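You operate a simulated robot arm through the tools that you are given. There is no shell and no other tool.

You run a simulated robot arm. Do the job below in one go: nothing can be reset, and whatever is moved stays where it is left.

## Task
Pour about 60 ml of engine oil into the generator's oil cup and put its lid back on.
Fine: use the blue jug on the long table and stand it back where it stood. Set down upright: blue jug.

Only the result counts: the job must be done as asked and must still hold three seconds after the hand-in. Knocking over, shifting, dropping, spilling or breaking anything else fails it. A push-on lid holds only when it is set on centred and level and pressed home; a screw cap is set on level and turned clockwise until tight.

## Robot
A 7-joint arm with a two-finger parallel gripper, fixed in place. Base frame: the origin is on the floor under the middle of its stand, x ahead of it, y to its left, z up. Lengths are in mm, angles in degrees, forces in N, time in s.
It reaches about 1147 mm from its shoulder. Its first joint turns from -166.0 to 166.0 degrees. Payload 3.43 kg.
The tool frame sits at the grasp point between the pads (the TCP): z along the fingers, y along the line on which they close. The tips reach 30 mm beyond it. The gripper opens to 94 mm. The fingers are 28 mm wide and 10 mm thick; the gripper's body (50 by 96 mm) begins 55 mm behind the TCP.
Orientation is told as [roll, pitch, yaw] about the base's x, y, z axes, in that order, counted from this pose: with the fingers straight down and closing along the base's y, the tool's x points along the base's -x, its y along +y and its z along -z.

## Interface
- The arm moves only by the tool move_arm. Its argument "rows" is a list of rows, each a list of 2 entries, a list of its own where there are three numbers: the shift along the tool's x, y, z in mm, then the turn, a rotation vector about the tool's x, y, z in degrees. In form: [[[tx, ty, tz], [rx, ry, rz]], ...]. A call has 1 to 20 rows; each row shifts and turns the commanded pose from where the row before left it, along the tool's axes as they then stand. "claw" is the gripper command, from -1 (shut) to 1 (fully open), values between in proportion, set as the call begins (left out, the last holds). Rows are played at 5 a second. More than 50 mm and 8.6 degrees between two rows, or a gripper value outside its range, and nothing of the call is played. A pose out of reach is approached as far as the arm can. The call stops where the force on the tool passes 40 N (or 10 N more than at its start, if that is more) or the arm is blocked; 0.2 s more then pass. The fingers move at their own pace (about 45 mm/s each) and stop on an object; they squeeze with about 20 N. The grip force told is the motor's: it shows also when the fingers shut on nothing. Time passes only in rows, and 0.2 s behind the last, so rows that do not move let the fingers close. It gives the time, the measured TCP pose, the force on the tool (base axes), the opening and the grip force at its end, in the units of the frame above (readings bear some noise), with the torque about the TCP (base axes, N m) and any sound that the robot's microphone picked up.
- Cameras (640 x 400 px; columns grow to the right, rows downward): "scene" is fixed at [49.7, -649.7, 1221.8]; the picture's right is [0.32, -0.95, 0.00], its down [-0.56, -0.19, -0.81] and it looks along [0.77, 0.26, -0.59] (base axes); focal length 333 px, centre (320, 200). "wrist" rides on the gripper at [76, 14, -103] in the tool frame; the picture's right is [-0.18, 0.98, 0.00], its down [-0.75, -0.14, -0.64] and it looks along [-0.63, -0.12, 0.77] (tool axes); focal length 243 px, centre (320, 200). There is no depth. A picture from a camera that has moved, and an enlarged one, comes with that camera's place and axes in the base frame and with its lens.
- camera(camera): a new picture of that camera. No time passes.
- enlarge(camera, box): a new picture of the part [left, top, right, bottom] of that camera's present view, enlarged. No time passes.
- sign_off(): hands the job in; it is judged then, once.

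Nothing tells you positions but the pictures and the camera data. Unless the task says otherwise, let go and move clear before handing in.

The tools are called after ">>>" as a command line: name --argument value ..., lists and objects as JSON in quotes. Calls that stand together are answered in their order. move_arm: Moves the arm, as the interface text tells. Its arguments: {"type":"object","properties":{"rows":{"type":"array","items":{"type":"array"}},"claw":{"type":"number"}},"required":["rows"]} The other tools are called the same way: camera (camera) takes a picture; enlarge (camera, box) takes an enlarged picture of a part of a camera's view; sign_off () hands the job in.

At the start:

```text
time_s: 0.0
tool_pos: [431.6, -506.2, 1029.3]
tcp_rot: [0.0, -0.1, 0.0]
wrist_force: [-1.0, -0.2, -0.4]
moment: [-0.01, -0.01, 0.01]
gripper_width: 94.0
gripper_force: 0.0
```

scene: 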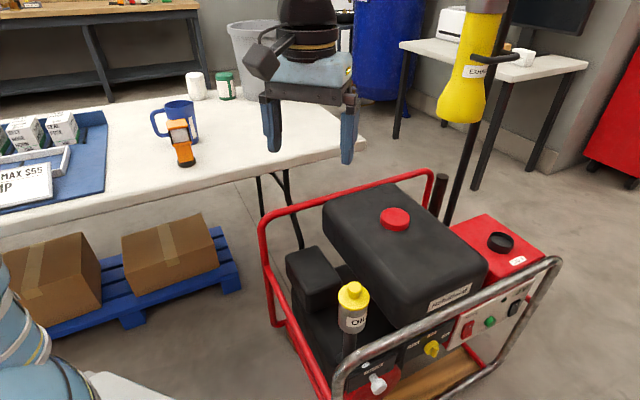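
wrist: 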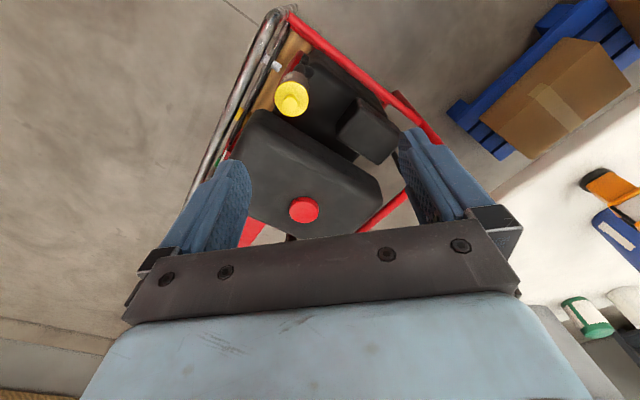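

I see the long table with a blue jug (with an orange object, perhaps a multimeter, in front of it), and a generator with a yellow-lidded cup labelled "Oil". I'll look closer at each of these first.

>>> enlarge --camera "scene" --box '[130, 60, 290, 180]'

>>> enlarge --camera "scene" --box '[270, 260, 430, 400]'

>>> enlarge --camera "scene" --box '[400, 0, 640, 150]'

>>> enlarge --camera "wrist" --box '[220, 0, 420, 130]'

```text
3.33 times, centred on (210, 120) of scene
camera zoom: at [49.7, -649.7, 1221.8], right [0.32, -0.95, 0.0], down [-0.56, -0.19, -0.81], along [0.77, 0.26, -0.59], focal length 1109 px, centre (687, 467)
```

zoom: 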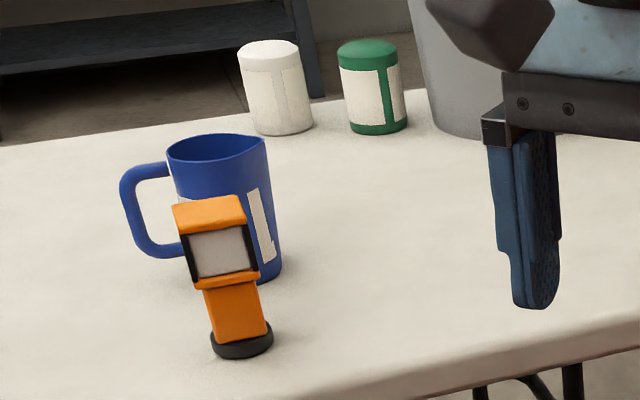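

```text
2.86 times, centred on (350, 330) of scene
camera zoom: at [49.7, -649.7, 1221.8], right [0.32, -0.95, 0.0], down [-0.56, -0.19, -0.81], along [0.77, 0.26, -0.59], focal length 951 px, centre (234, -171)
```

zoom: 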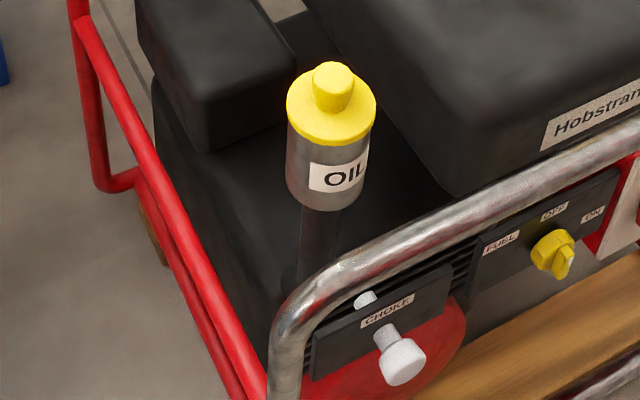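

```text
2.67 times, centred on (520, 75) of scene
camera zoom: at [49.7, -649.7, 1221.8], right [0.32, -0.95, 0.0], down [-0.56, -0.19, -0.81], along [0.77, 0.26, -0.59], focal length 887 px, centre (-213, 533)
```

zoom: 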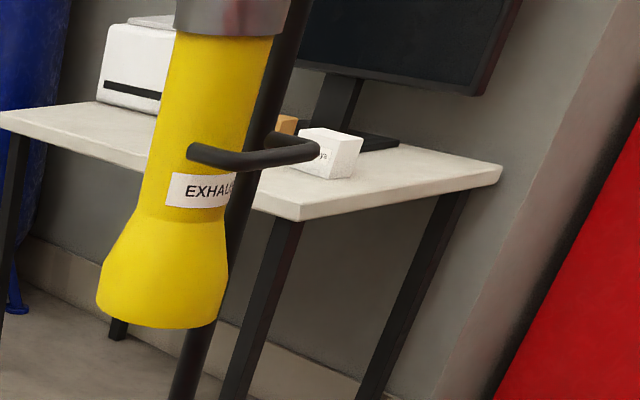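

```text
3.08 times, centred on (320, 65) of wrist
camera zoom: at [356.8, -491.7, 1132.4], right [0.18, 0.98, 0.0], down [0.75, -0.14, 0.64], along [0.63, -0.12, -0.77], focal length 746 px, centre (320, 615)
```

zoom: 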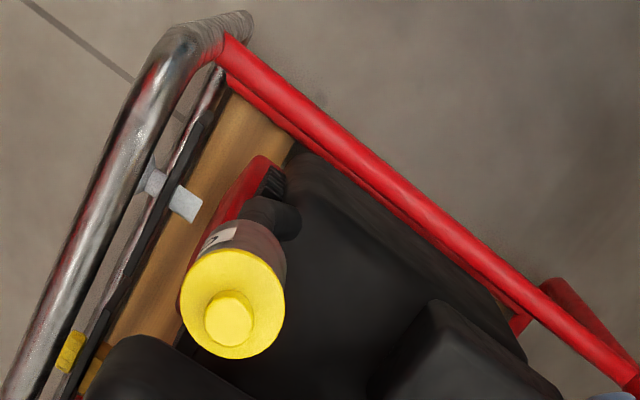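

The cup is under a yellow disc lid with a knob, near (495, -575, 670). I'll enlarge the wrist view toward the jug, the orange tool and the other objects to place the table.

>>> enlarge --camera "wrist" --box '[520, 130, 640, 360]'

>>> enlarge --camera "scene" --box '[0, 90, 160, 220]'

>>> enlarge --camera "scene" --box '[240, 160, 580, 400]'

```text
1.74 times, centred on (580, 245) of wrist
camera zoom: at [356.8, -491.7, 1132.4], right [0.18, 0.98, 0.0], down [0.75, -0.14, 0.64], along [0.63, -0.12, -0.77], focal length 422 px, centre (-132, 122)
```

zoom: 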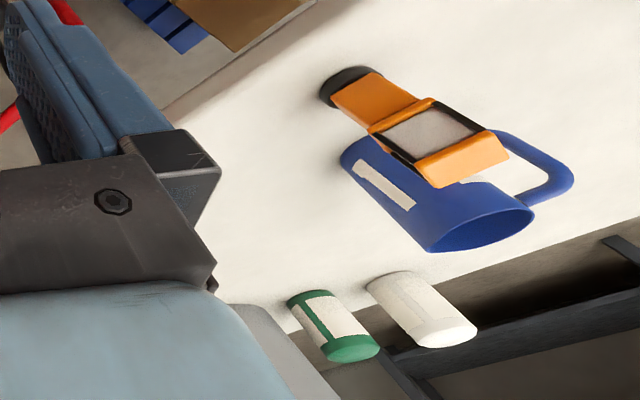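

```text
3.08 times, centred on (80, 155) of scene
camera zoom: at [49.7, -649.7, 1221.8], right [0.32, -0.95, 0.0], down [-0.56, -0.19, -0.81], along [0.77, 0.26, -0.59], focal length 1024 px, centre (1058, 338)
```

zoom: 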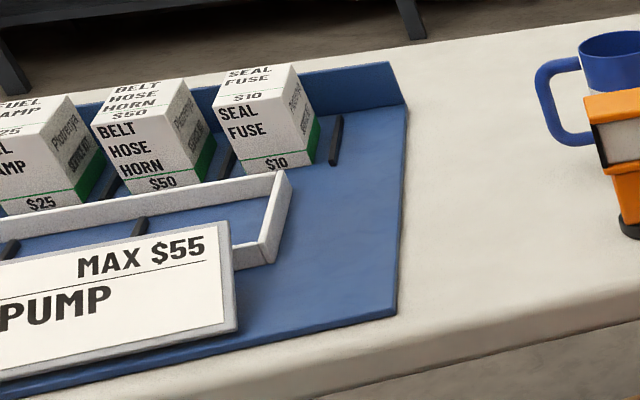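

```text
1.67 times, centred on (410, 280) of scene
camera zoom: at [49.7, -649.7, 1221.8], right [0.32, -0.95, 0.0], down [-0.56, -0.19, -0.81], along [0.77, 0.26, -0.59], focal length 555 px, centre (170, 67)
```

zoom: 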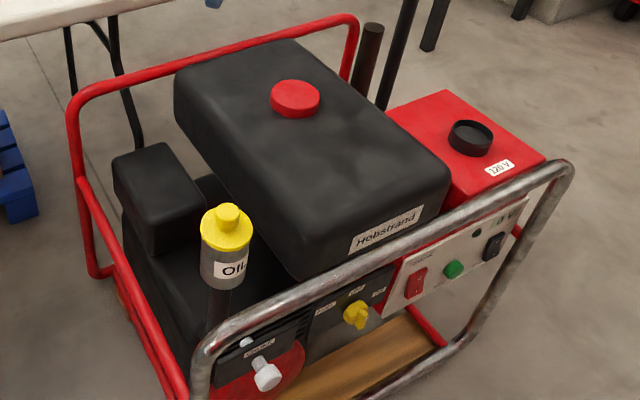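

The jug stands around (770, 0) with its rim near z≈899, on a table top at about z≈750. The orange instrument stands close in front of it at about (713, -27). I'll carry the hand, high up, toward the jug for a better look.

>>> move_arm --rows '[[[-18, 44, -8], [0, 0, 0]], [[-18, 44, -8], [0, 0, 0]], [[-18, 44, -8], [0, 0, 0]], [[-18, 44, -8], [0, 0, 0]], [[-18, 44, -8], [0, 0, 0]], [[-18, 44, -8], [0, 0, 0]], [[-18, 44, -8], [0, 0, 0]], [[-18, 44, -8], [0, 0, 0]], [[-18, 44, -8], [0, 0, 0]], [[-18, 44, -8], [0, 0, 0]], [[0, 0, 0], [0, 0, 0]]]' --claw 1

>>> camera --camera "wrist"

>>> camera --camera "scene"

```text
time_s: 2.4
tool_pos: [615.2, -64.2, 1109.1]
tcp_rot: [0.0, 0.0, 0.0]
wrist_force: [0.4, -0.2, 0.6]
moment: [-0.02, 0.01, 0.01]
gripper_width: 93.8
gripper_force: 0.1
```

```text
taken
camera wrist: at [539.9, -51.5, 1211.4], right [0.18, 0.98, 0.0], down [0.75, -0.14, 0.64], along [0.63, -0.12, -0.77], focal length 243 px, centre (320, 200)
```

wrist: 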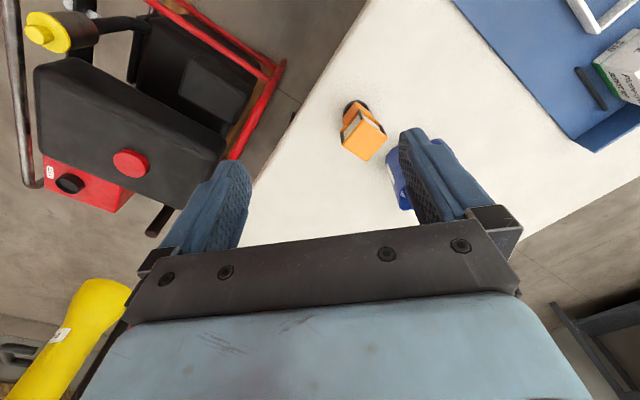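

```text
taken
```

scene: 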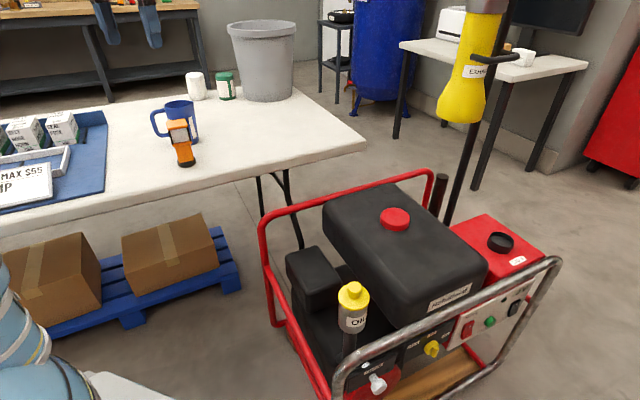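

The jug is hidden behind a finger in this view, so I'll shift the hand until the jug sits between the fingers, seen from above.

>>> move_arm --rows '[[[-28, 24, 0], [0, 0, 0]], [[-28, 24, 0], [0, 0, 0]], [[-28, 24, 0], [0, 0, 0]], [[0, 0, 0], [0, 0, 0]]]'

>>> enlarge --camera "wrist" --box '[220, 40, 460, 220]'

>>> camera --camera "wrist"

```text
time_s: 3.4
tool_pos: [698.6, 8.2, 1109.6]
tcp_rot: [0.1, 0.0, 0.0]
wrist_force: [-0.2, -0.3, 0.2]
moment: [0.01, 0.01, 0.0]
gripper_width: 94.0
gripper_force: 0.1
```

```text
2.22 times, centred on (340, 130) of wrist
camera zoom: at [623.6, 21.4, 1213.4], right [0.18, 0.98, 0.0], down [0.75, -0.14, 0.64], along [0.63, -0.12, -0.77], focal length 539 px, centre (276, 356)
```

zoom: 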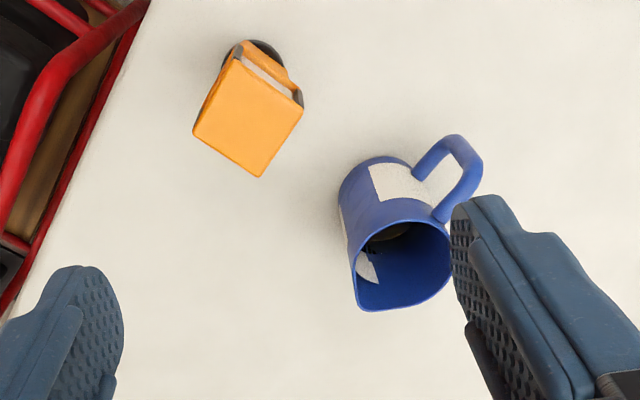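

```text
taken
camera wrist: at [623.6, 21.4, 1213.4], right [0.18, 0.98, 0.0], down [0.75, -0.14, 0.64], along [0.63, -0.12, -0.77], focal length 243 px, centre (320, 200)
```

wrist: 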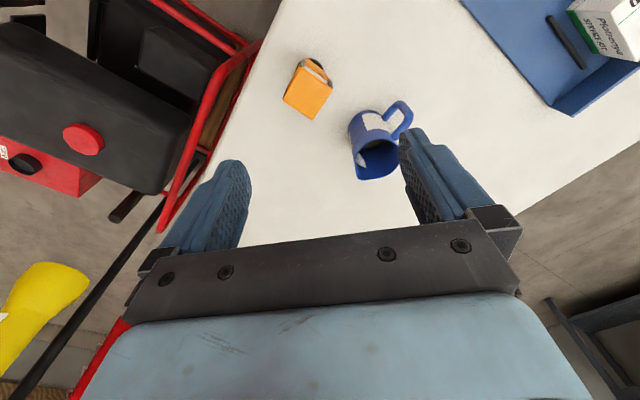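

The jug's rim is near (842, 77, 862), its handle points toward (-x, +y) and its spout toward (+x, -y). The orange instrument is well clear at about (712, -20). I'll enlarge the jug and the cup for more detail.

>>> enlarge --camera "wrist" --box '[340, 90, 420, 190]'

>>> enlarge --camera "scene" --box '[320, 270, 390, 350]'

>>> enlarge --camera "scene" --box '[140, 60, 300, 180]'

```text
4.00 times, centred on (380, 140) of wrist
camera zoom: at [623.6, 21.4, 1213.4], right [0.18, 0.98, 0.0], down [0.75, -0.14, 0.64], along [0.63, -0.12, -0.77], focal length 970 px, centre (80, 440)
```

zoom: 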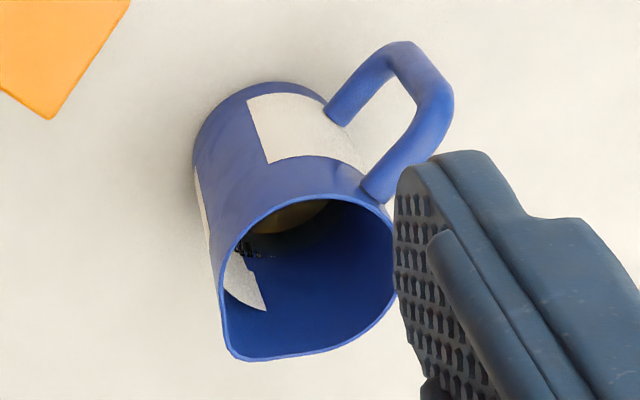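

```text
5.00 times, centred on (355, 310) of scene
camera zoom: at [49.7, -649.7, 1221.8], right [0.32, -0.95, 0.0], down [-0.56, -0.19, -0.81], along [0.77, 0.26, -0.59], focal length 1664 px, centre (145, -350)
```

zoom: 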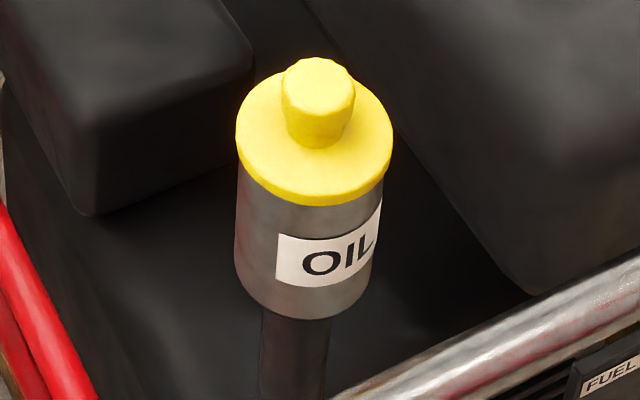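

```text
3.33 times, centred on (220, 120) of scene
camera zoom: at [49.7, -649.7, 1221.8], right [0.32, -0.95, 0.0], down [-0.56, -0.19, -0.81], along [0.77, 0.26, -0.59], focal length 1109 px, centre (653, 467)
```

zoom: 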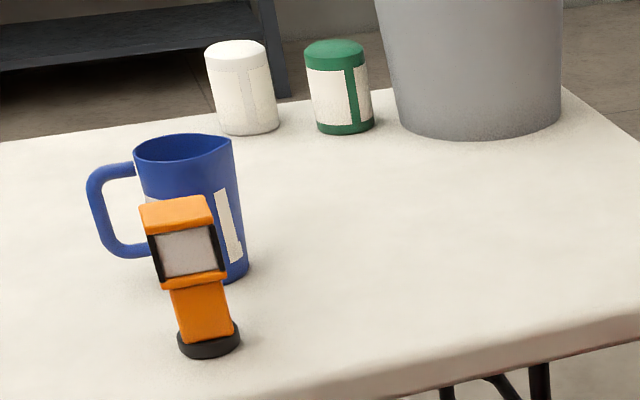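

There is golden oil inside the jug and what looks like a marked strip on its inner wall. I'll bring the wrist camera over the jug to read the level.

>>> move_arm --rows '[[[-35.3, 11.2, 16], [0, 0, 0]], [[-35.3, 11.2, 16], [0, 0, 0]], [[-35.3, 11.2, 16], [0, 0, 0]], [[-35.3, 11.2, 16], [0, 0, 0]], [[-35.3, 11.2, 16], [0, 0, 0]], [[0, 0, 0], [0, 0, 0]]]'

>>> camera --camera "wrist"

>>> enlarge --camera "wrist" --box '[260, 0, 400, 100]'

```text
time_s: 4.8
tool_pos: [871.6, 62.1, 1032.9]
tcp_rot: [-0.1, 0.1, 0.1]
wrist_force: [0.3, -0.3, -0.4]
moment: [0.02, 0.0, -0.02]
gripper_width: 93.7
gripper_force: 0.1
```

```text
taken
camera wrist: at [797.9, 74.8, 1136.7], right [0.18, 0.98, 0.0], down [0.75, -0.14, 0.64], along [0.63, -0.12, -0.77], focal length 243 px, centre (320, 200)
```

wrist: 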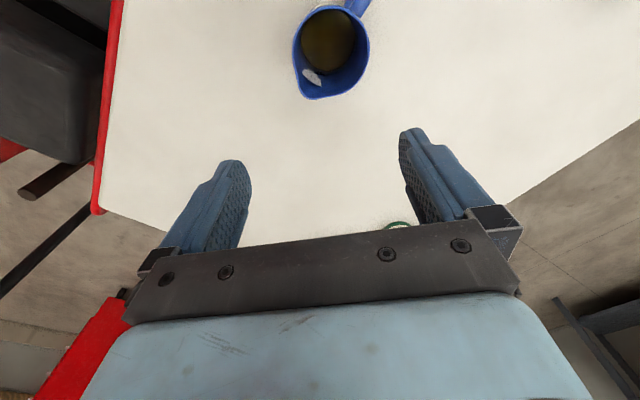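

```text
4.00 times, centred on (330, 50) of wrist
camera zoom: at [797.9, 74.8, 1136.7], right [0.18, 0.98, 0.0], down [0.75, -0.14, 0.64], along [0.63, -0.12, -0.77], focal length 970 px, centre (280, 800)
```

zoom: 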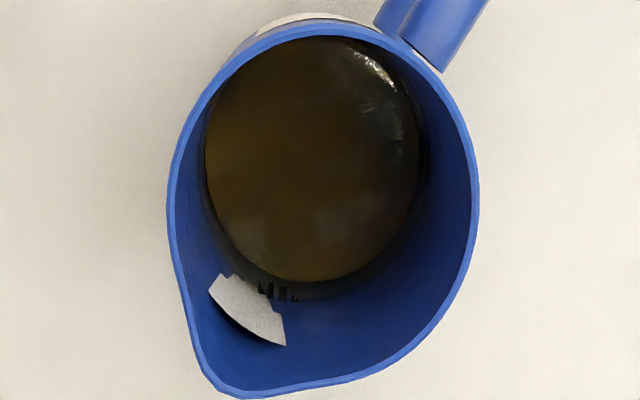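

The jug's rim centre works out at about (840, 77). It is about 76 mm across at the rim, with a shallow pool of roughly 100 ml of oil near the bottom, so the pour will need a tilt of around 70–80°. Next I'll go over to the oil cup to inspect its lid.

>>> move_arm --rows '[[[24.4, -42.4, 0], [0, 0, 0]], [[24.4, -42.4, 0], [0, 0, 0]], [[24.4, -42.4, 0], [0, 0, 0]], [[24.4, -42.4, 0], [0, 0, 0]], [[24.4, -42.4, 0], [0, 0, 0]], [[24.4, -42.4, 0], [0, 0, 0]], [[24.4, -42.4, 0], [0, 0, 0]], [[24.4, -42.4, 0], [0, 0, 0]], [[24.4, -42.4, 0], [0, 0, 0]], [[24.4, -42.4, 0], [0, 0, 0]], [[24.4, -42.4, 0], [0, 0, 0]], [[24.4, -42.4, 0], [0, 0, 0]], [[24.4, -42.4, 0], [0, 0, 0]], [[24.4, -42.4, 0], [0, 0, 0]], [[24.4, -42.4, 0], [0, 0, 0]], [[0, 0, 40], [0, 0, 0]], [[0, 0, 40], [0, 0, 0]], [[0, 0, 40], [0, 0, 0]], [[0, 0, 40], [0, 0, 0]], [[0, 0, 20], [0, 0, 0]]]'

>>> camera --camera "wrist"

>>> enlarge --camera "wrist" --box '[240, 40, 400, 160]'

>>> camera --camera "scene"

```text
time_s: 9.0
tool_pos: [504.5, -571.8, 848.9]
tcp_rot: [0.0, 0.0, 0.0]
wrist_force: [0.4, -0.1, 0.1]
moment: [0.02, 0.03, -0.02]
gripper_width: 94.1
gripper_force: 0.1
```

```text
taken
camera wrist: at [430.4, -558.6, 952.1], right [0.18, 0.98, 0.0], down [0.75, -0.14, 0.64], along [0.63, -0.12, -0.77], focal length 243 px, centre (320, 200)
```

wrist: 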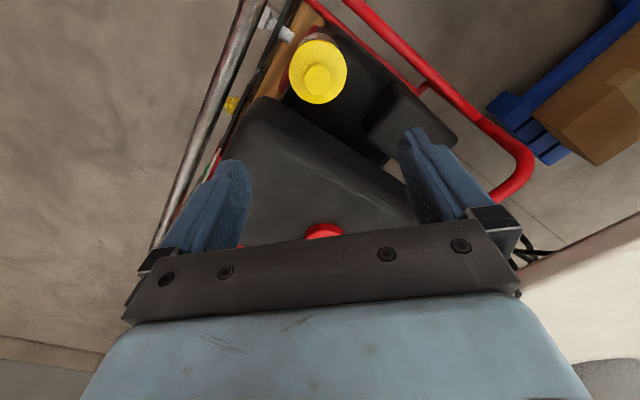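

```text
3.33 times, centred on (320, 100) of wrist
camera zoom: at [430.4, -558.6, 952.1], right [0.18, 0.98, 0.0], down [0.75, -0.14, 0.64], along [0.63, -0.12, -0.77], focal length 809 px, centre (320, 533)
```

zoom: 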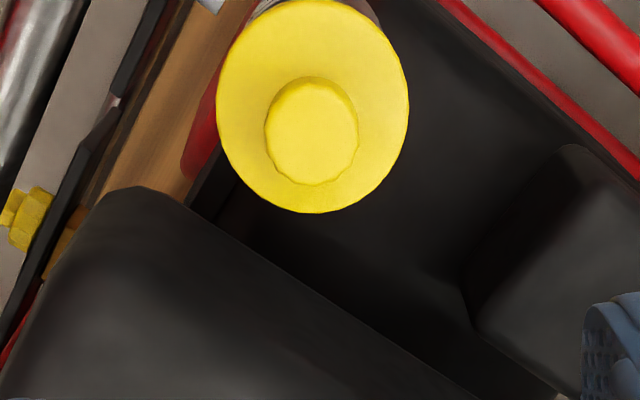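

```text
taken
```

scene: 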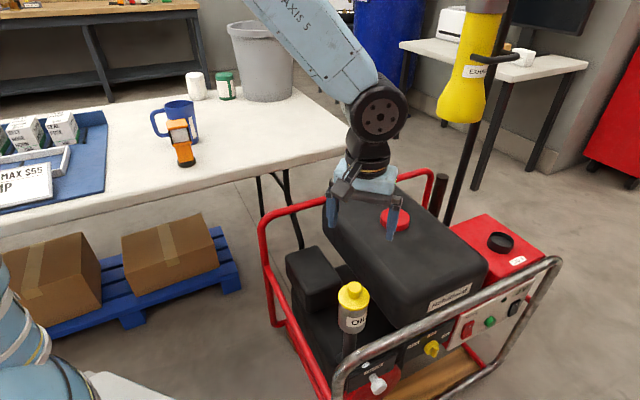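

The lid is a disc of about 66 mm with a knob of about 31 mm across and 35 mm tall. The knob top is near (499.5, -574, 668) and the disc top near z≈635. I'll come closer above it to refine the alignment.

>>> move_arm --rows '[[[5, -2.2, 35], [0, 0, 0]], [[0, 0, 37], [0, 0, 0]], [[0, 0, 37], [0, 0, 0]], [[0, 0, 0], [0, 0, 0]]]'

>>> camera --camera "wrist"

>>> enlarge --camera "wrist" --box '[240, 60, 400, 180]'

>>> enlarge --camera "scene" --box '[300, 230, 420, 330]'

```text
time_s: 10.0
tool_pos: [500.9, -574.2, 737.5]
tcp_rot: [0.0, 0.0, 0.0]
wrist_force: [0.3, -0.4, 0.1]
moment: [0.01, 0.01, 0.0]
gripper_width: 94.1
gripper_force: 0.0
```

```text
taken
camera wrist: at [426.1, -561.7, 841.1], right [0.18, 0.98, 0.0], down [0.75, -0.14, 0.64], along [0.63, -0.12, -0.77], focal length 243 px, centre (320, 200)
```

wrist: 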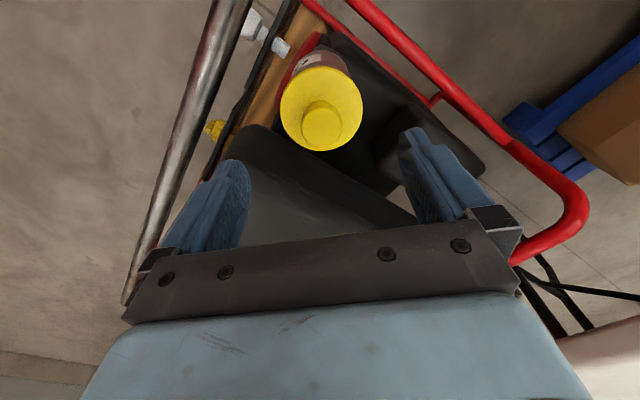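

```text
3.33 times, centred on (320, 120) of wrist
camera zoom: at [426.1, -561.7, 841.1], right [0.18, 0.98, 0.0], down [0.75, -0.14, 0.64], along [0.63, -0.12, -0.77], focal length 809 px, centre (320, 467)
```

zoom: 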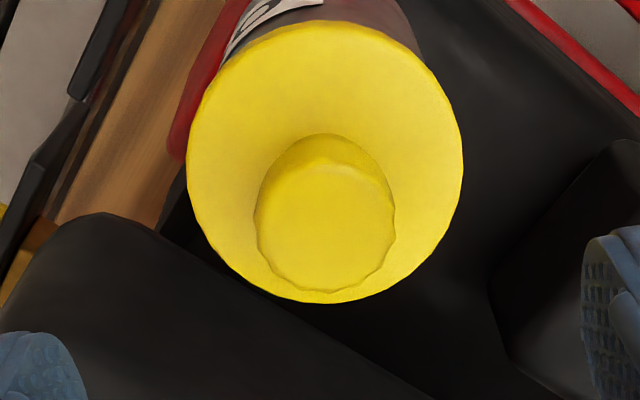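

```text
4.00 times, centred on (360, 280) of scene
camera zoom: at [49.7, -649.7, 1221.8], right [0.32, -0.95, 0.0], down [-0.56, -0.19, -0.81], along [0.77, 0.26, -0.59], focal length 1331 px, centre (160, -120)
```

zoom: 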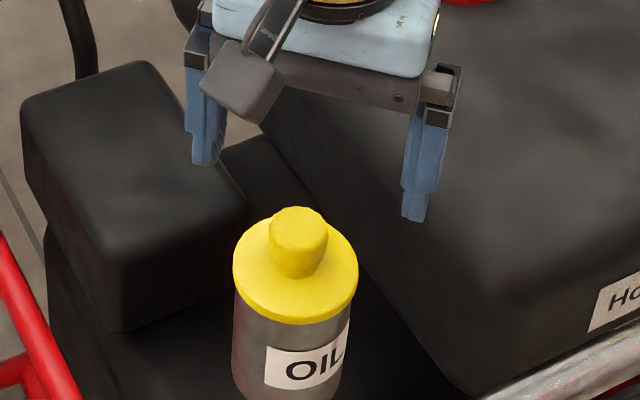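

The hand is well centred over the knob. I'll lower until the tips are a little above the disc and check the gap in the scene view.

>>> move_arm --rows '[[[0, 0, 30], [0, 0, 0]], [[0, 0, 28], [0, 0, 0]], [[0, 0, 0], [0, 0, 0]]]'

>>> enlarge --camera "scene" --box '[310, 250, 400, 325]'

>>> camera --camera "wrist"

```text
time_s: 10.8
tool_pos: [500.9, -576.3, 683.2]
tcp_rot: [0.0, 0.0, -0.1]
wrist_force: [-1.0, -0.4, -0.6]
moment: [0.01, -0.01, -0.01]
gripper_width: 93.8
gripper_force: 0.1
```

```text
5.33 times, centred on (355, 288) of scene
camera zoom: at [49.7, -649.7, 1221.8], right [0.32, -0.95, 0.0], down [-0.56, -0.19, -0.81], along [0.77, 0.26, -0.59], focal length 1775 px, centre (133, -267)
```

zoom: 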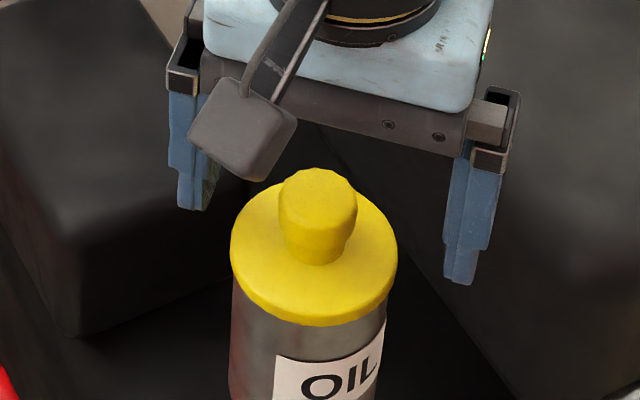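

```text
taken
camera wrist: at [426.3, -563.1, 786.4], right [0.18, 0.98, 0.0], down [0.75, -0.14, 0.64], along [0.63, -0.12, -0.77], focal length 243 px, centre (320, 200)
```

wrist: 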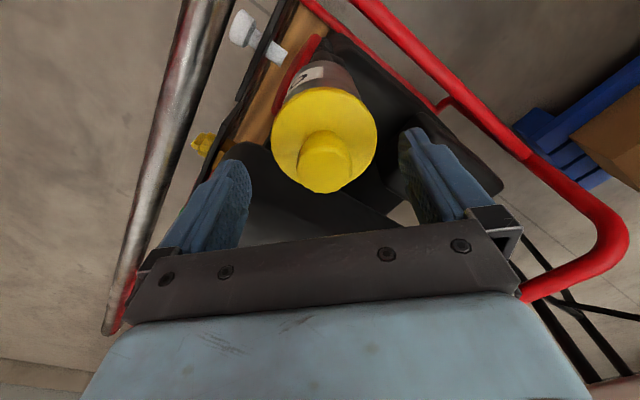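

>>> enlarge --camera "wrist" --box '[250, 80, 410, 200]'

```text
3.33 times, centred on (330, 140) of wrist
camera zoom: at [426.3, -563.1, 786.4], right [0.18, 0.98, 0.0], down [0.75, -0.14, 0.64], along [0.63, -0.12, -0.77], focal length 809 px, centre (287, 400)
```

zoom: 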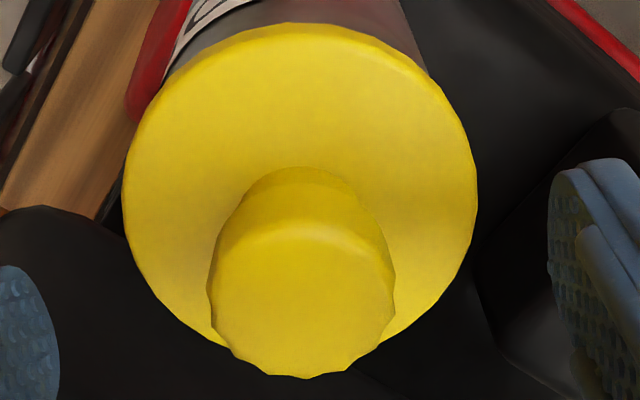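

I take the knob centre to be (500, -574). I'll shift 2.3 mm in y, lower 8 mm, then close on the knob.

>>> move_arm --rows '[[[0.8, 2.3, 8], [0, 0, 0]], [[0, 0, 0], [0, 0, 0]]]'

>>> move_arm --rows '[[[0, 0, 0], [0, 0, 0]], [[0, 0, 0], [0, 0, 0]], [[0, 0, 0], [0, 0, 0]], [[0, 0, 0], [0, 0, 0]], [[0, 0, 0], [0, 0, 0]]]' --claw -1

>>> enlarge --camera "scene" --box '[310, 250, 400, 325]'

>>> camera --camera "wrist"

```text
time_s: 11.4
tool_pos: [499.7, -573.7, 674.1]
tcp_rot: [0.0, 0.0, 0.1]
wrist_force: [-0.4, 0.6, -0.2]
moment: [0.04, -0.02, -0.01]
gripper_width: 93.8
gripper_force: 0.1
```

```text
time_s: 12.6
tool_pos: [499.5, -574.1, 675.7]
tcp_rot: [-0.1, 0.0, 0.1]
wrist_force: [0.4, -0.1, -0.5]
moment: [0.02, -0.01, 0.01]
gripper_width: 62.9
gripper_force: 19.6
heard: snap
```

```text
5.33 times, centred on (355, 288) of scene
camera zoom: at [49.7, -649.7, 1221.8], right [0.32, -0.95, 0.0], down [-0.56, -0.19, -0.81], along [0.77, 0.26, -0.59], focal length 1775 px, centre (133, -267)
```

zoom: 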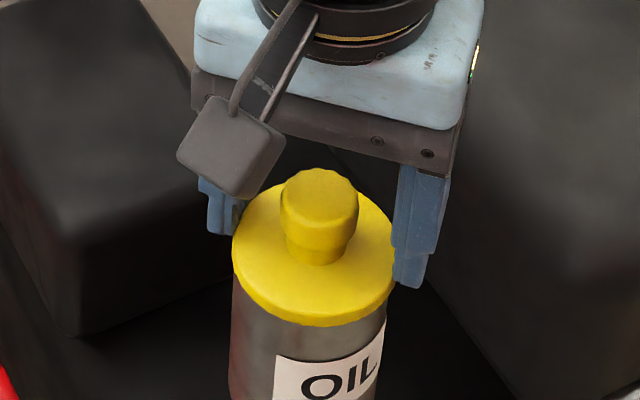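

```text
taken
camera wrist: at [424.9, -560.2, 778.3], right [0.18, 0.98, 0.0], down [0.75, -0.14, 0.64], along [0.63, -0.12, -0.77], focal length 243 px, centre (320, 200)
```

wrist: 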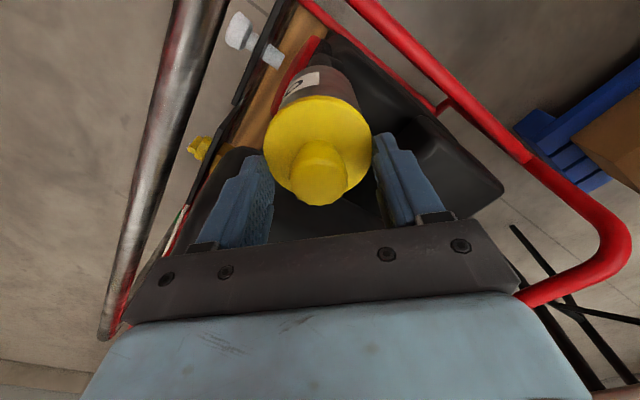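

The fingers stopped at 63 mm, so they met the disc's rim rather than the knob, and there was a "snap". I'll inspect the lid closely before doing anything else.

>>> enlarge --camera "scene" --box '[335, 275, 375, 325]'

>>> enlarge --camera "wrist" --box '[240, 60, 400, 220]'

```text
8.00 times, centred on (355, 300) of scene
camera zoom: at [49.7, -649.7, 1221.8], right [0.32, -0.95, 0.0], down [-0.56, -0.19, -0.81], along [0.77, 0.26, -0.59], focal length 2662 px, centre (40, -600)
```

zoom: 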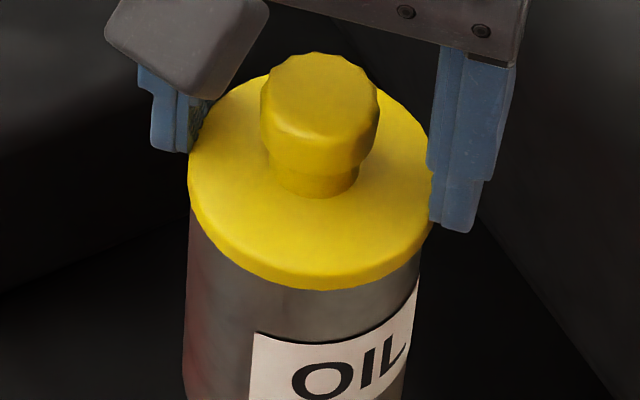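

```text
2.50 times, centred on (320, 140) of wrist
camera zoom: at [424.9, -560.2, 778.3], right [0.18, 0.98, 0.0], down [0.75, -0.14, 0.64], along [0.63, -0.12, -0.77], focal length 606 px, centre (320, 350)
```

zoom: 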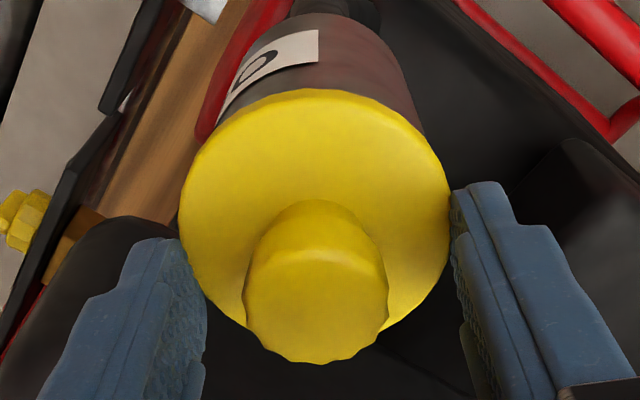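

The fingers are on the disc's rim, and the lid still looks seated and undamaged. I'll open, raise about 11 mm, and close on the knob instead.

>>> move_arm --rows '[[[0, 0, 0], [0, 0, 0]], [[0, 0, 0], [0, 0, 0]], [[0, 0, -11], [0, 0, 0]], [[0, 0, 0], [0, 0, 0]]]' --claw 1

>>> enlarge --camera "scene" --box '[325, 260, 385, 330]'

>>> enlarge --camera "wrist" --box '[240, 60, 400, 220]'

```text
time_s: 13.6
tool_pos: [499.7, -574.8, 686.7]
tcp_rot: [0.0, 0.0, 0.0]
wrist_force: [1.0, -0.1, -0.9]
moment: [0.0, -0.01, -0.04]
gripper_width: 94.0
gripper_force: 0.0
heard: snap
```

```text
5.71 times, centred on (355, 295) of scene
camera zoom: at [49.7, -649.7, 1221.8], right [0.32, -0.95, 0.0], down [-0.56, -0.19, -0.81], along [0.77, 0.26, -0.59], focal length 1902 px, centre (120, -343)
```

zoom: 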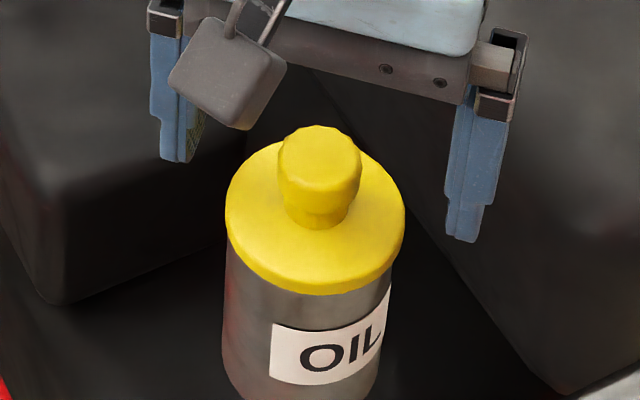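

```text
2.50 times, centred on (320, 140) of wrist
camera zoom: at [424.9, -560.6, 790.5], right [0.18, 0.98, 0.0], down [0.75, -0.14, 0.64], along [0.63, -0.12, -0.77], focal length 606 px, centre (320, 350)
```

zoom: 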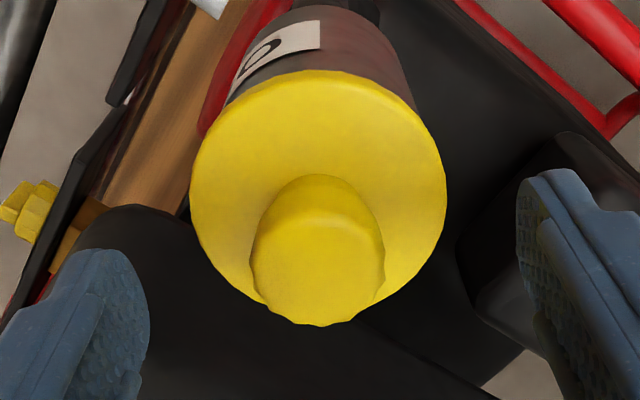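

A snap on closing and another on release point to a push-on (snap) lid, and it looks level. Now I'll close on the knob.

>>> move_arm --rows '[[[0, 0, 0], [0, 0, 0]], [[0, 0, 0], [0, 0, 0]], [[0, 0, 0], [0, 0, 0]], [[0, 0, 0], [0, 0, 0]], [[0, 0, 0], [0, 0, 0]], [[0, 0, 0], [0, 0, 0]]]' --claw -1

>>> enlarge --camera "scene" --box '[325, 260, 385, 330]'

>>> enlarge --camera "wrist" --box '[240, 60, 400, 220]'

```text
time_s: 15.0
tool_pos: [499.7, -574.5, 687.1]
tcp_rot: [0.0, 0.0, 0.0]
wrist_force: [0.2, -0.6, 0.8]
moment: [0.04, 0.05, 0.04]
gripper_width: 28.0
gripper_force: 19.9
heard: snap
```

```text
5.71 times, centred on (355, 295) of scene
camera zoom: at [49.7, -649.7, 1221.8], right [0.32, -0.95, 0.0], down [-0.56, -0.19, -0.81], along [0.77, 0.26, -0.59], focal length 1902 px, centre (120, -343)
```

zoom: 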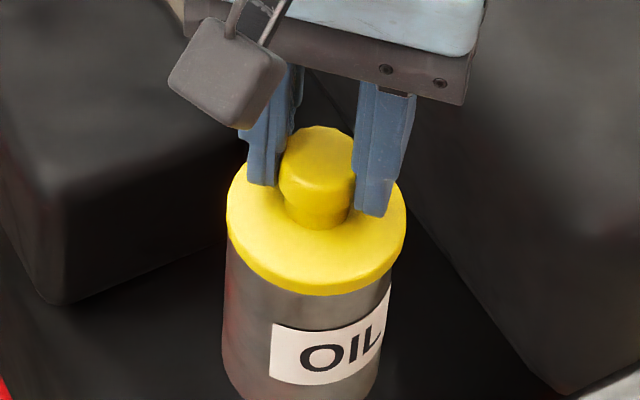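

```text
2.50 times, centred on (320, 140) of wrist
camera zoom: at [424.9, -560.6, 790.3], right [0.18, 0.98, 0.0], down [0.75, -0.14, 0.64], along [0.63, -0.12, -0.77], focal length 606 px, centre (320, 350)
```

zoom: 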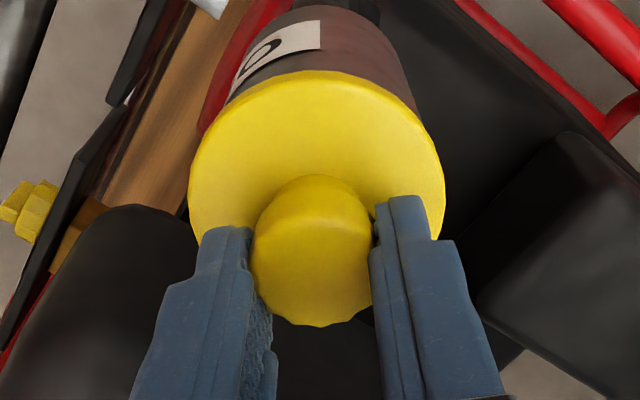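

The knob is gripped at 28 mm. I'll pull up gently in small steps and watch the force to see whether the lid lifts straight off.

>>> move_arm --rows '[[[0, 0, -1], [0, 0, 0]], [[0, 0, -1], [0, 0, 0]], [[0, 0, -1], [0, 0, 0]], [[0, 0, 0], [0, 0, 0]]]'

>>> enlarge --camera "scene" --box '[325, 260, 385, 330]'

```text
time_s: 16.0
tool_pos: [499.3, -571.8, 688.7]
tcp_rot: [-0.1, 0.1, 0.0]
wrist_force: [0.4, -0.9, 0.4]
moment: [0.01, -0.04, 0.02]
gripper_width: 27.9
gripper_force: 19.6
```

```text
5.71 times, centred on (355, 295) of scene
camera zoom: at [49.7, -649.7, 1221.8], right [0.32, -0.95, 0.0], down [-0.56, -0.19, -0.81], along [0.77, 0.26, -0.59], focal length 1902 px, centre (120, -343)
```

zoom: 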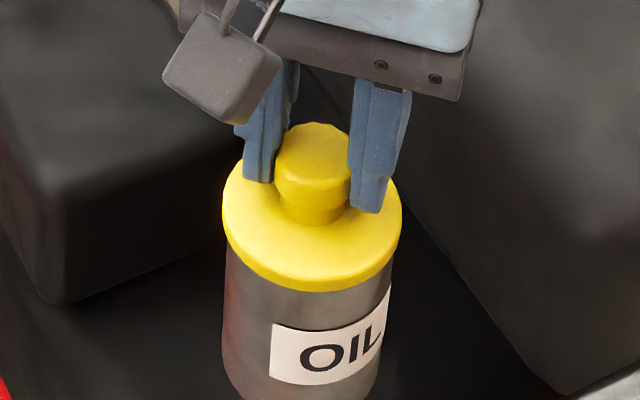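

The lid lifted off freely, so it is a push-on lid, now in the grip. I'll raise it clear and look into the cup.

>>> move_arm --rows '[[[0, 0, -10], [0, 0, 0]], [[0, 0, -30], [0, 0, 0]], [[0, 0, -40], [0, 0, 0]], [[0, 0, -40], [0, 0, 0]], [[0, 0, -40], [0, 0, 0]], [[0, 0, 0], [0, 0, 0]]]'

>>> enlarge --camera "scene" --box '[315, 220, 405, 335]'

>>> camera --camera "wrist"

```text
time_s: 17.4
tool_pos: [502.5, -571.9, 845.6]
tcp_rot: [0.0, 0.1, -0.1]
wrist_force: [-0.3, -0.8, 0.2]
moment: [0.02, 0.0, 0.02]
gripper_width: 28.0
gripper_force: 19.8
```

```text
3.48 times, centred on (360, 278) of scene
camera zoom: at [49.7, -649.7, 1221.8], right [0.32, -0.95, 0.0], down [-0.56, -0.19, -0.81], along [0.77, 0.26, -0.59], focal length 1158 px, centre (181, -70)
```

zoom: 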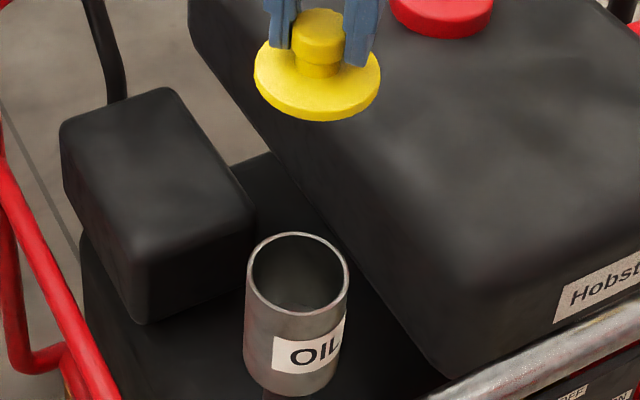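

```text
taken
camera wrist: at [427.8, -559.1, 949.2], right [0.18, 0.98, 0.0], down [0.75, -0.14, 0.64], along [0.63, -0.12, -0.77], focal length 243 px, centre (320, 200)
```

wrist: 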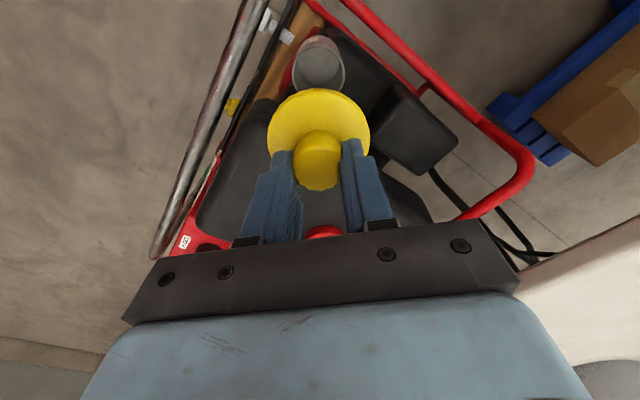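

The cup is open and empty, with its rim near z≈634–640. I'll carry the lid to a clear spot on the table at about (860, -170).

>>> move_arm --rows '[[[0, 0, -30], [0, 0, 0]], [[-30, 33.7, -1], [0, 0, 0]], [[-30, 33.7, -1], [0, 0, 0]], [[-30, 33.7, -1], [0, 0, 0]], [[-30, 33.7, -1], [0, 0, 0]], [[-30, 33.7, -1], [0, 0, 0]], [[-30, 33.7, -1], [0, 0, 0]], [[-30, 33.7, -1], [0, 0, 0]], [[-30, 33.7, -1], [0, 0, 0]], [[-30, 33.7, -1], [0, 0, 0]], [[-30, 33.7, -1], [0, 0, 0]], [[-30, 33.7, -1], [0, 0, 0]], [[-30, 33.3, -1], [0, 0, 0]], [[0, 0, 30], [0, 0, 0]], [[0, 0, 0], [0, 0, 0]]]'

>>> enlarge --camera "scene" --box '[200, 60, 320, 180]'

>>> camera --camera "wrist"

```text
time_s: 20.6
tool_pos: [862.4, -168.7, 862.7]
tcp_rot: [0.0, 0.1, 0.0]
wrist_force: [-0.4, 0.5, -0.5]
moment: [-0.01, 0.03, 0.01]
gripper_width: 27.7
gripper_force: 19.8
```

```text
3.33 times, centred on (260, 120) of scene
camera zoom: at [49.7, -649.7, 1221.8], right [0.32, -0.95, 0.0], down [-0.56, -0.19, -0.81], along [0.77, 0.26, -0.59], focal length 1109 px, centre (520, 467)
```

zoom: 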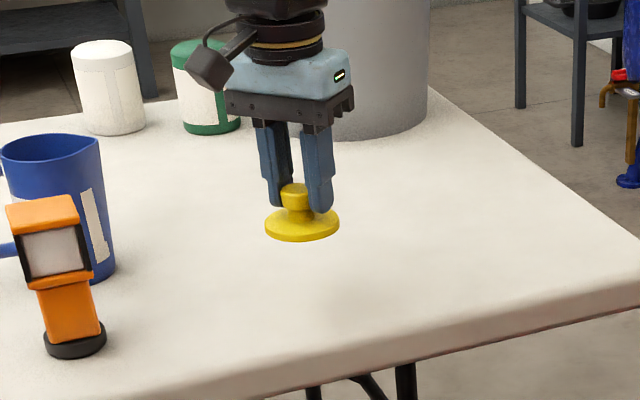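

```text
taken
camera wrist: at [786.9, -156.9, 965.4], right [0.18, 0.98, 0.0], down [0.75, -0.14, 0.64], along [0.63, -0.12, -0.77], focal length 243 px, centre (320, 200)
```

wrist: 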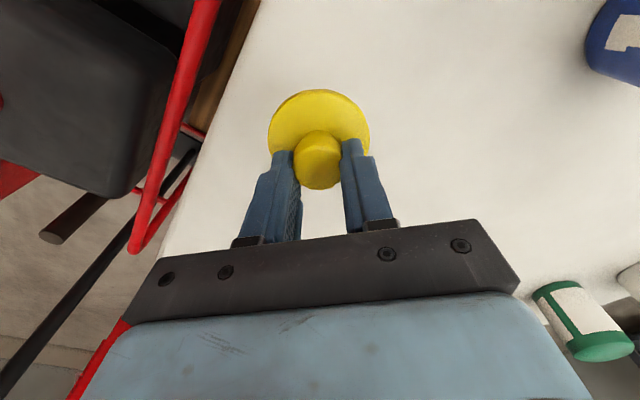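

The lid is over clear table. I'll lower it most of the way, then in small steps until contact.

>>> move_arm --rows '[[[0, 0, 25], [0, 0, 0]], [[0, 0, 25], [0, 0, 0]], [[0, 0, 0], [0, 0, 0]]]'

>>> enlarge --camera "scene" --box '[225, 110, 285, 170]'

```text
time_s: 21.4
tool_pos: [861.6, -166.9, 812.1]
tcp_rot: [0.0, 0.0, 0.0]
wrist_force: [0.1, -0.7, -0.9]
moment: [0.03, 0.01, 0.02]
gripper_width: 27.9
gripper_force: 20.1
```

```text
6.67 times, centred on (255, 140) of scene
camera zoom: at [49.7, -649.7, 1221.8], right [0.32, -0.95, 0.0], down [-0.56, -0.19, -0.81], along [0.77, 0.26, -0.59], focal length 2219 px, centre (753, 600)
```

zoom: 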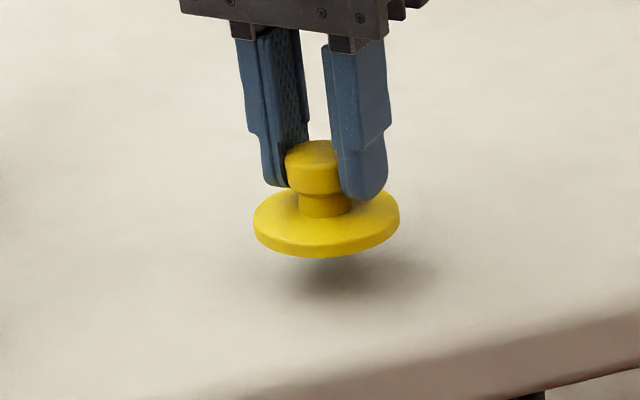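

>>> move_arm --rows '[[[0, 0, 3], [0, 0, 0]], [[0, 0, 3], [0, 0, 0]], [[0, 0, 2], [0, 0, 0]], [[0, 0, 0], [0, 0, 0]]]'

>>> enlarge --camera "scene" --box '[225, 110, 285, 170]'

```text
time_s: 22.4
tool_pos: [861.2, -168.8, 802.3]
tcp_rot: [0.0, 0.1, 0.0]
wrist_force: [-0.2, 1.3, -0.5]
moment: [0.0, -0.01, -0.01]
gripper_width: 27.9
gripper_force: 20.3
```

```text
6.67 times, centred on (255, 140) of scene
camera zoom: at [49.7, -649.7, 1221.8], right [0.32, -0.95, 0.0], down [-0.56, -0.19, -0.81], along [0.77, 0.26, -0.59], focal length 2219 px, centre (753, 600)
```

zoom: 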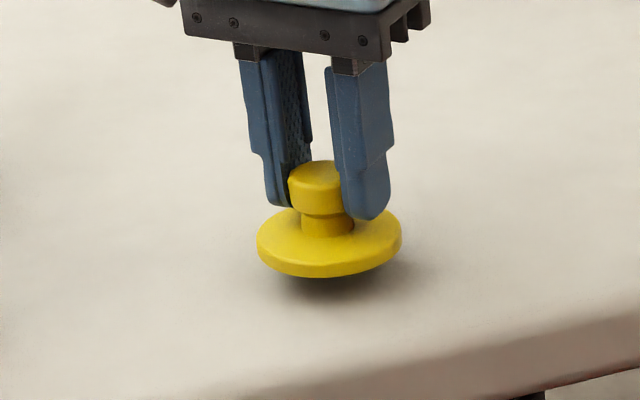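

>>> move_arm --rows '[[[0, 0, 1.5], [0, 0, 0]], [[0, 0, 1.5], [0, 0, 0]], [[0, 0, 0], [0, 0, 0]]]'

>>> move_arm --rows '[[[0, 0, 1], [0, 0, 0]], [[0, 0, 1], [0, 0, 0]], [[0, 0, 0], [0, 0, 0]]]'

>>> enlarge --camera "scene" --box '[225, 110, 285, 170]'

```text
time_s: 23.2
tool_pos: [859.9, -168.9, 799.3]
tcp_rot: [0.0, 0.0, 0.0]
wrist_force: [0.3, -0.2, 0.1]
moment: [0.02, 0.01, 0.0]
gripper_width: 27.5
gripper_force: 19.7
```

```text
time_s: 24.0
tool_pos: [860.4, -169.6, 796.8]
tcp_rot: [0.1, 0.0, 0.0]
wrist_force: [-0.1, 0.5, -0.5]
moment: [-0.03, -0.02, -0.01]
gripper_width: 27.8
gripper_force: 19.7
```

```text
6.67 times, centred on (255, 140) of scene
camera zoom: at [49.7, -649.7, 1221.8], right [0.32, -0.95, 0.0], down [-0.56, -0.19, -0.81], along [0.77, 0.26, -0.59], focal length 2219 px, centre (753, 600)
```

zoom: 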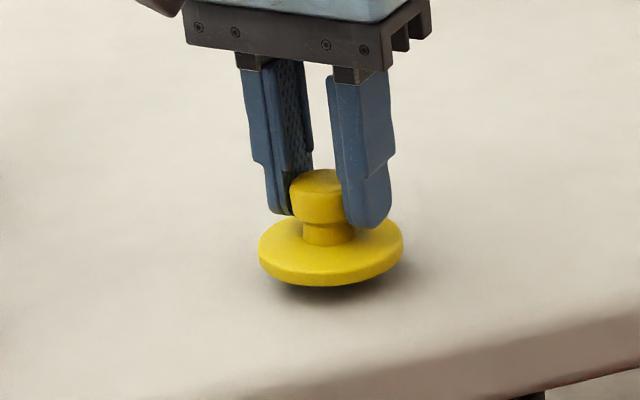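

>>> move_arm --rows '[[[0, 0, 1], [0, 0, 0]], [[0, 0, 1], [0, 0, 0]], [[0, 0, 0], [0, 0, 0]]]'

>>> move_arm --rows '[[[0, 0, 1], [0, 0, 0]], [[0, 0, 0], [0, 0, 0]]]'

>>> enlarge --camera "scene" --box '[225, 110, 285, 170]'

```text
time_s: 24.8
tool_pos: [861.3, -168.7, 795.0]
tcp_rot: [0.0, 0.0, -0.1]
wrist_force: [-0.4, 0.4, -0.4]
moment: [0.03, 0.01, -0.01]
gripper_width: 28.0
gripper_force: 19.9
```

```text
time_s: 25.4
tool_pos: [860.9, -168.2, 794.2]
tcp_rot: [0.1, 0.1, 0.0]
wrist_force: [0.3, -0.2, 0.2]
moment: [0.0, -0.01, -0.02]
gripper_width: 27.5
gripper_force: 19.7
```

```text
6.67 times, centred on (255, 140) of scene
camera zoom: at [49.7, -649.7, 1221.8], right [0.32, -0.95, 0.0], down [-0.56, -0.19, -0.81], along [0.77, 0.26, -0.59], focal length 2219 px, centre (753, 600)
```

zoom: 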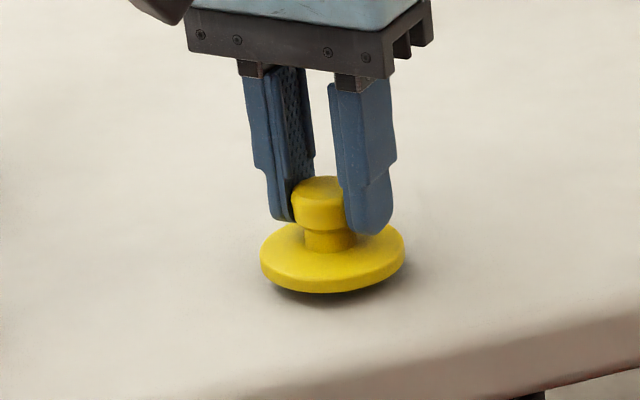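

>>> move_arm --rows '[[[0, 0, 1], [0, 0, 0]], [[0, 0, 1], [0, 0, 0]], [[0, 0, 0], [0, 0, 0]]]'

>>> move_arm --rows '[[[0, 0, 1], [0, 0, 0]], [[0, 0, 0], [0, 0, 0]]]'

>>> enlarge --camera "scene" --box '[225, 110, 285, 170]'

```text
time_s: 26.2
tool_pos: [859.7, -168.5, 792.9]
tcp_rot: [0.0, -0.1, 0.0]
wrist_force: [-0.4, 0.0, 0.4]
moment: [0.02, -0.01, -0.01]
gripper_width: 27.7
gripper_force: 19.9
```

```text
time_s: 26.8
tool_pos: [861.4, -167.7, 792.1]
tcp_rot: [0.0, 0.0, 0.0]
wrist_force: [-0.4, 0.5, -0.6]
moment: [0.02, -0.02, 0.05]
gripper_width: 27.5
gripper_force: 19.7
```

```text
6.67 times, centred on (255, 140) of scene
camera zoom: at [49.7, -649.7, 1221.8], right [0.32, -0.95, 0.0], down [-0.56, -0.19, -0.81], along [0.77, 0.26, -0.59], focal length 2219 px, centre (753, 600)
```

zoom: 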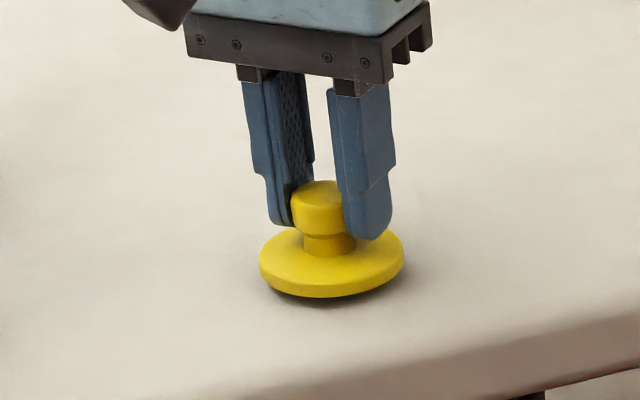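

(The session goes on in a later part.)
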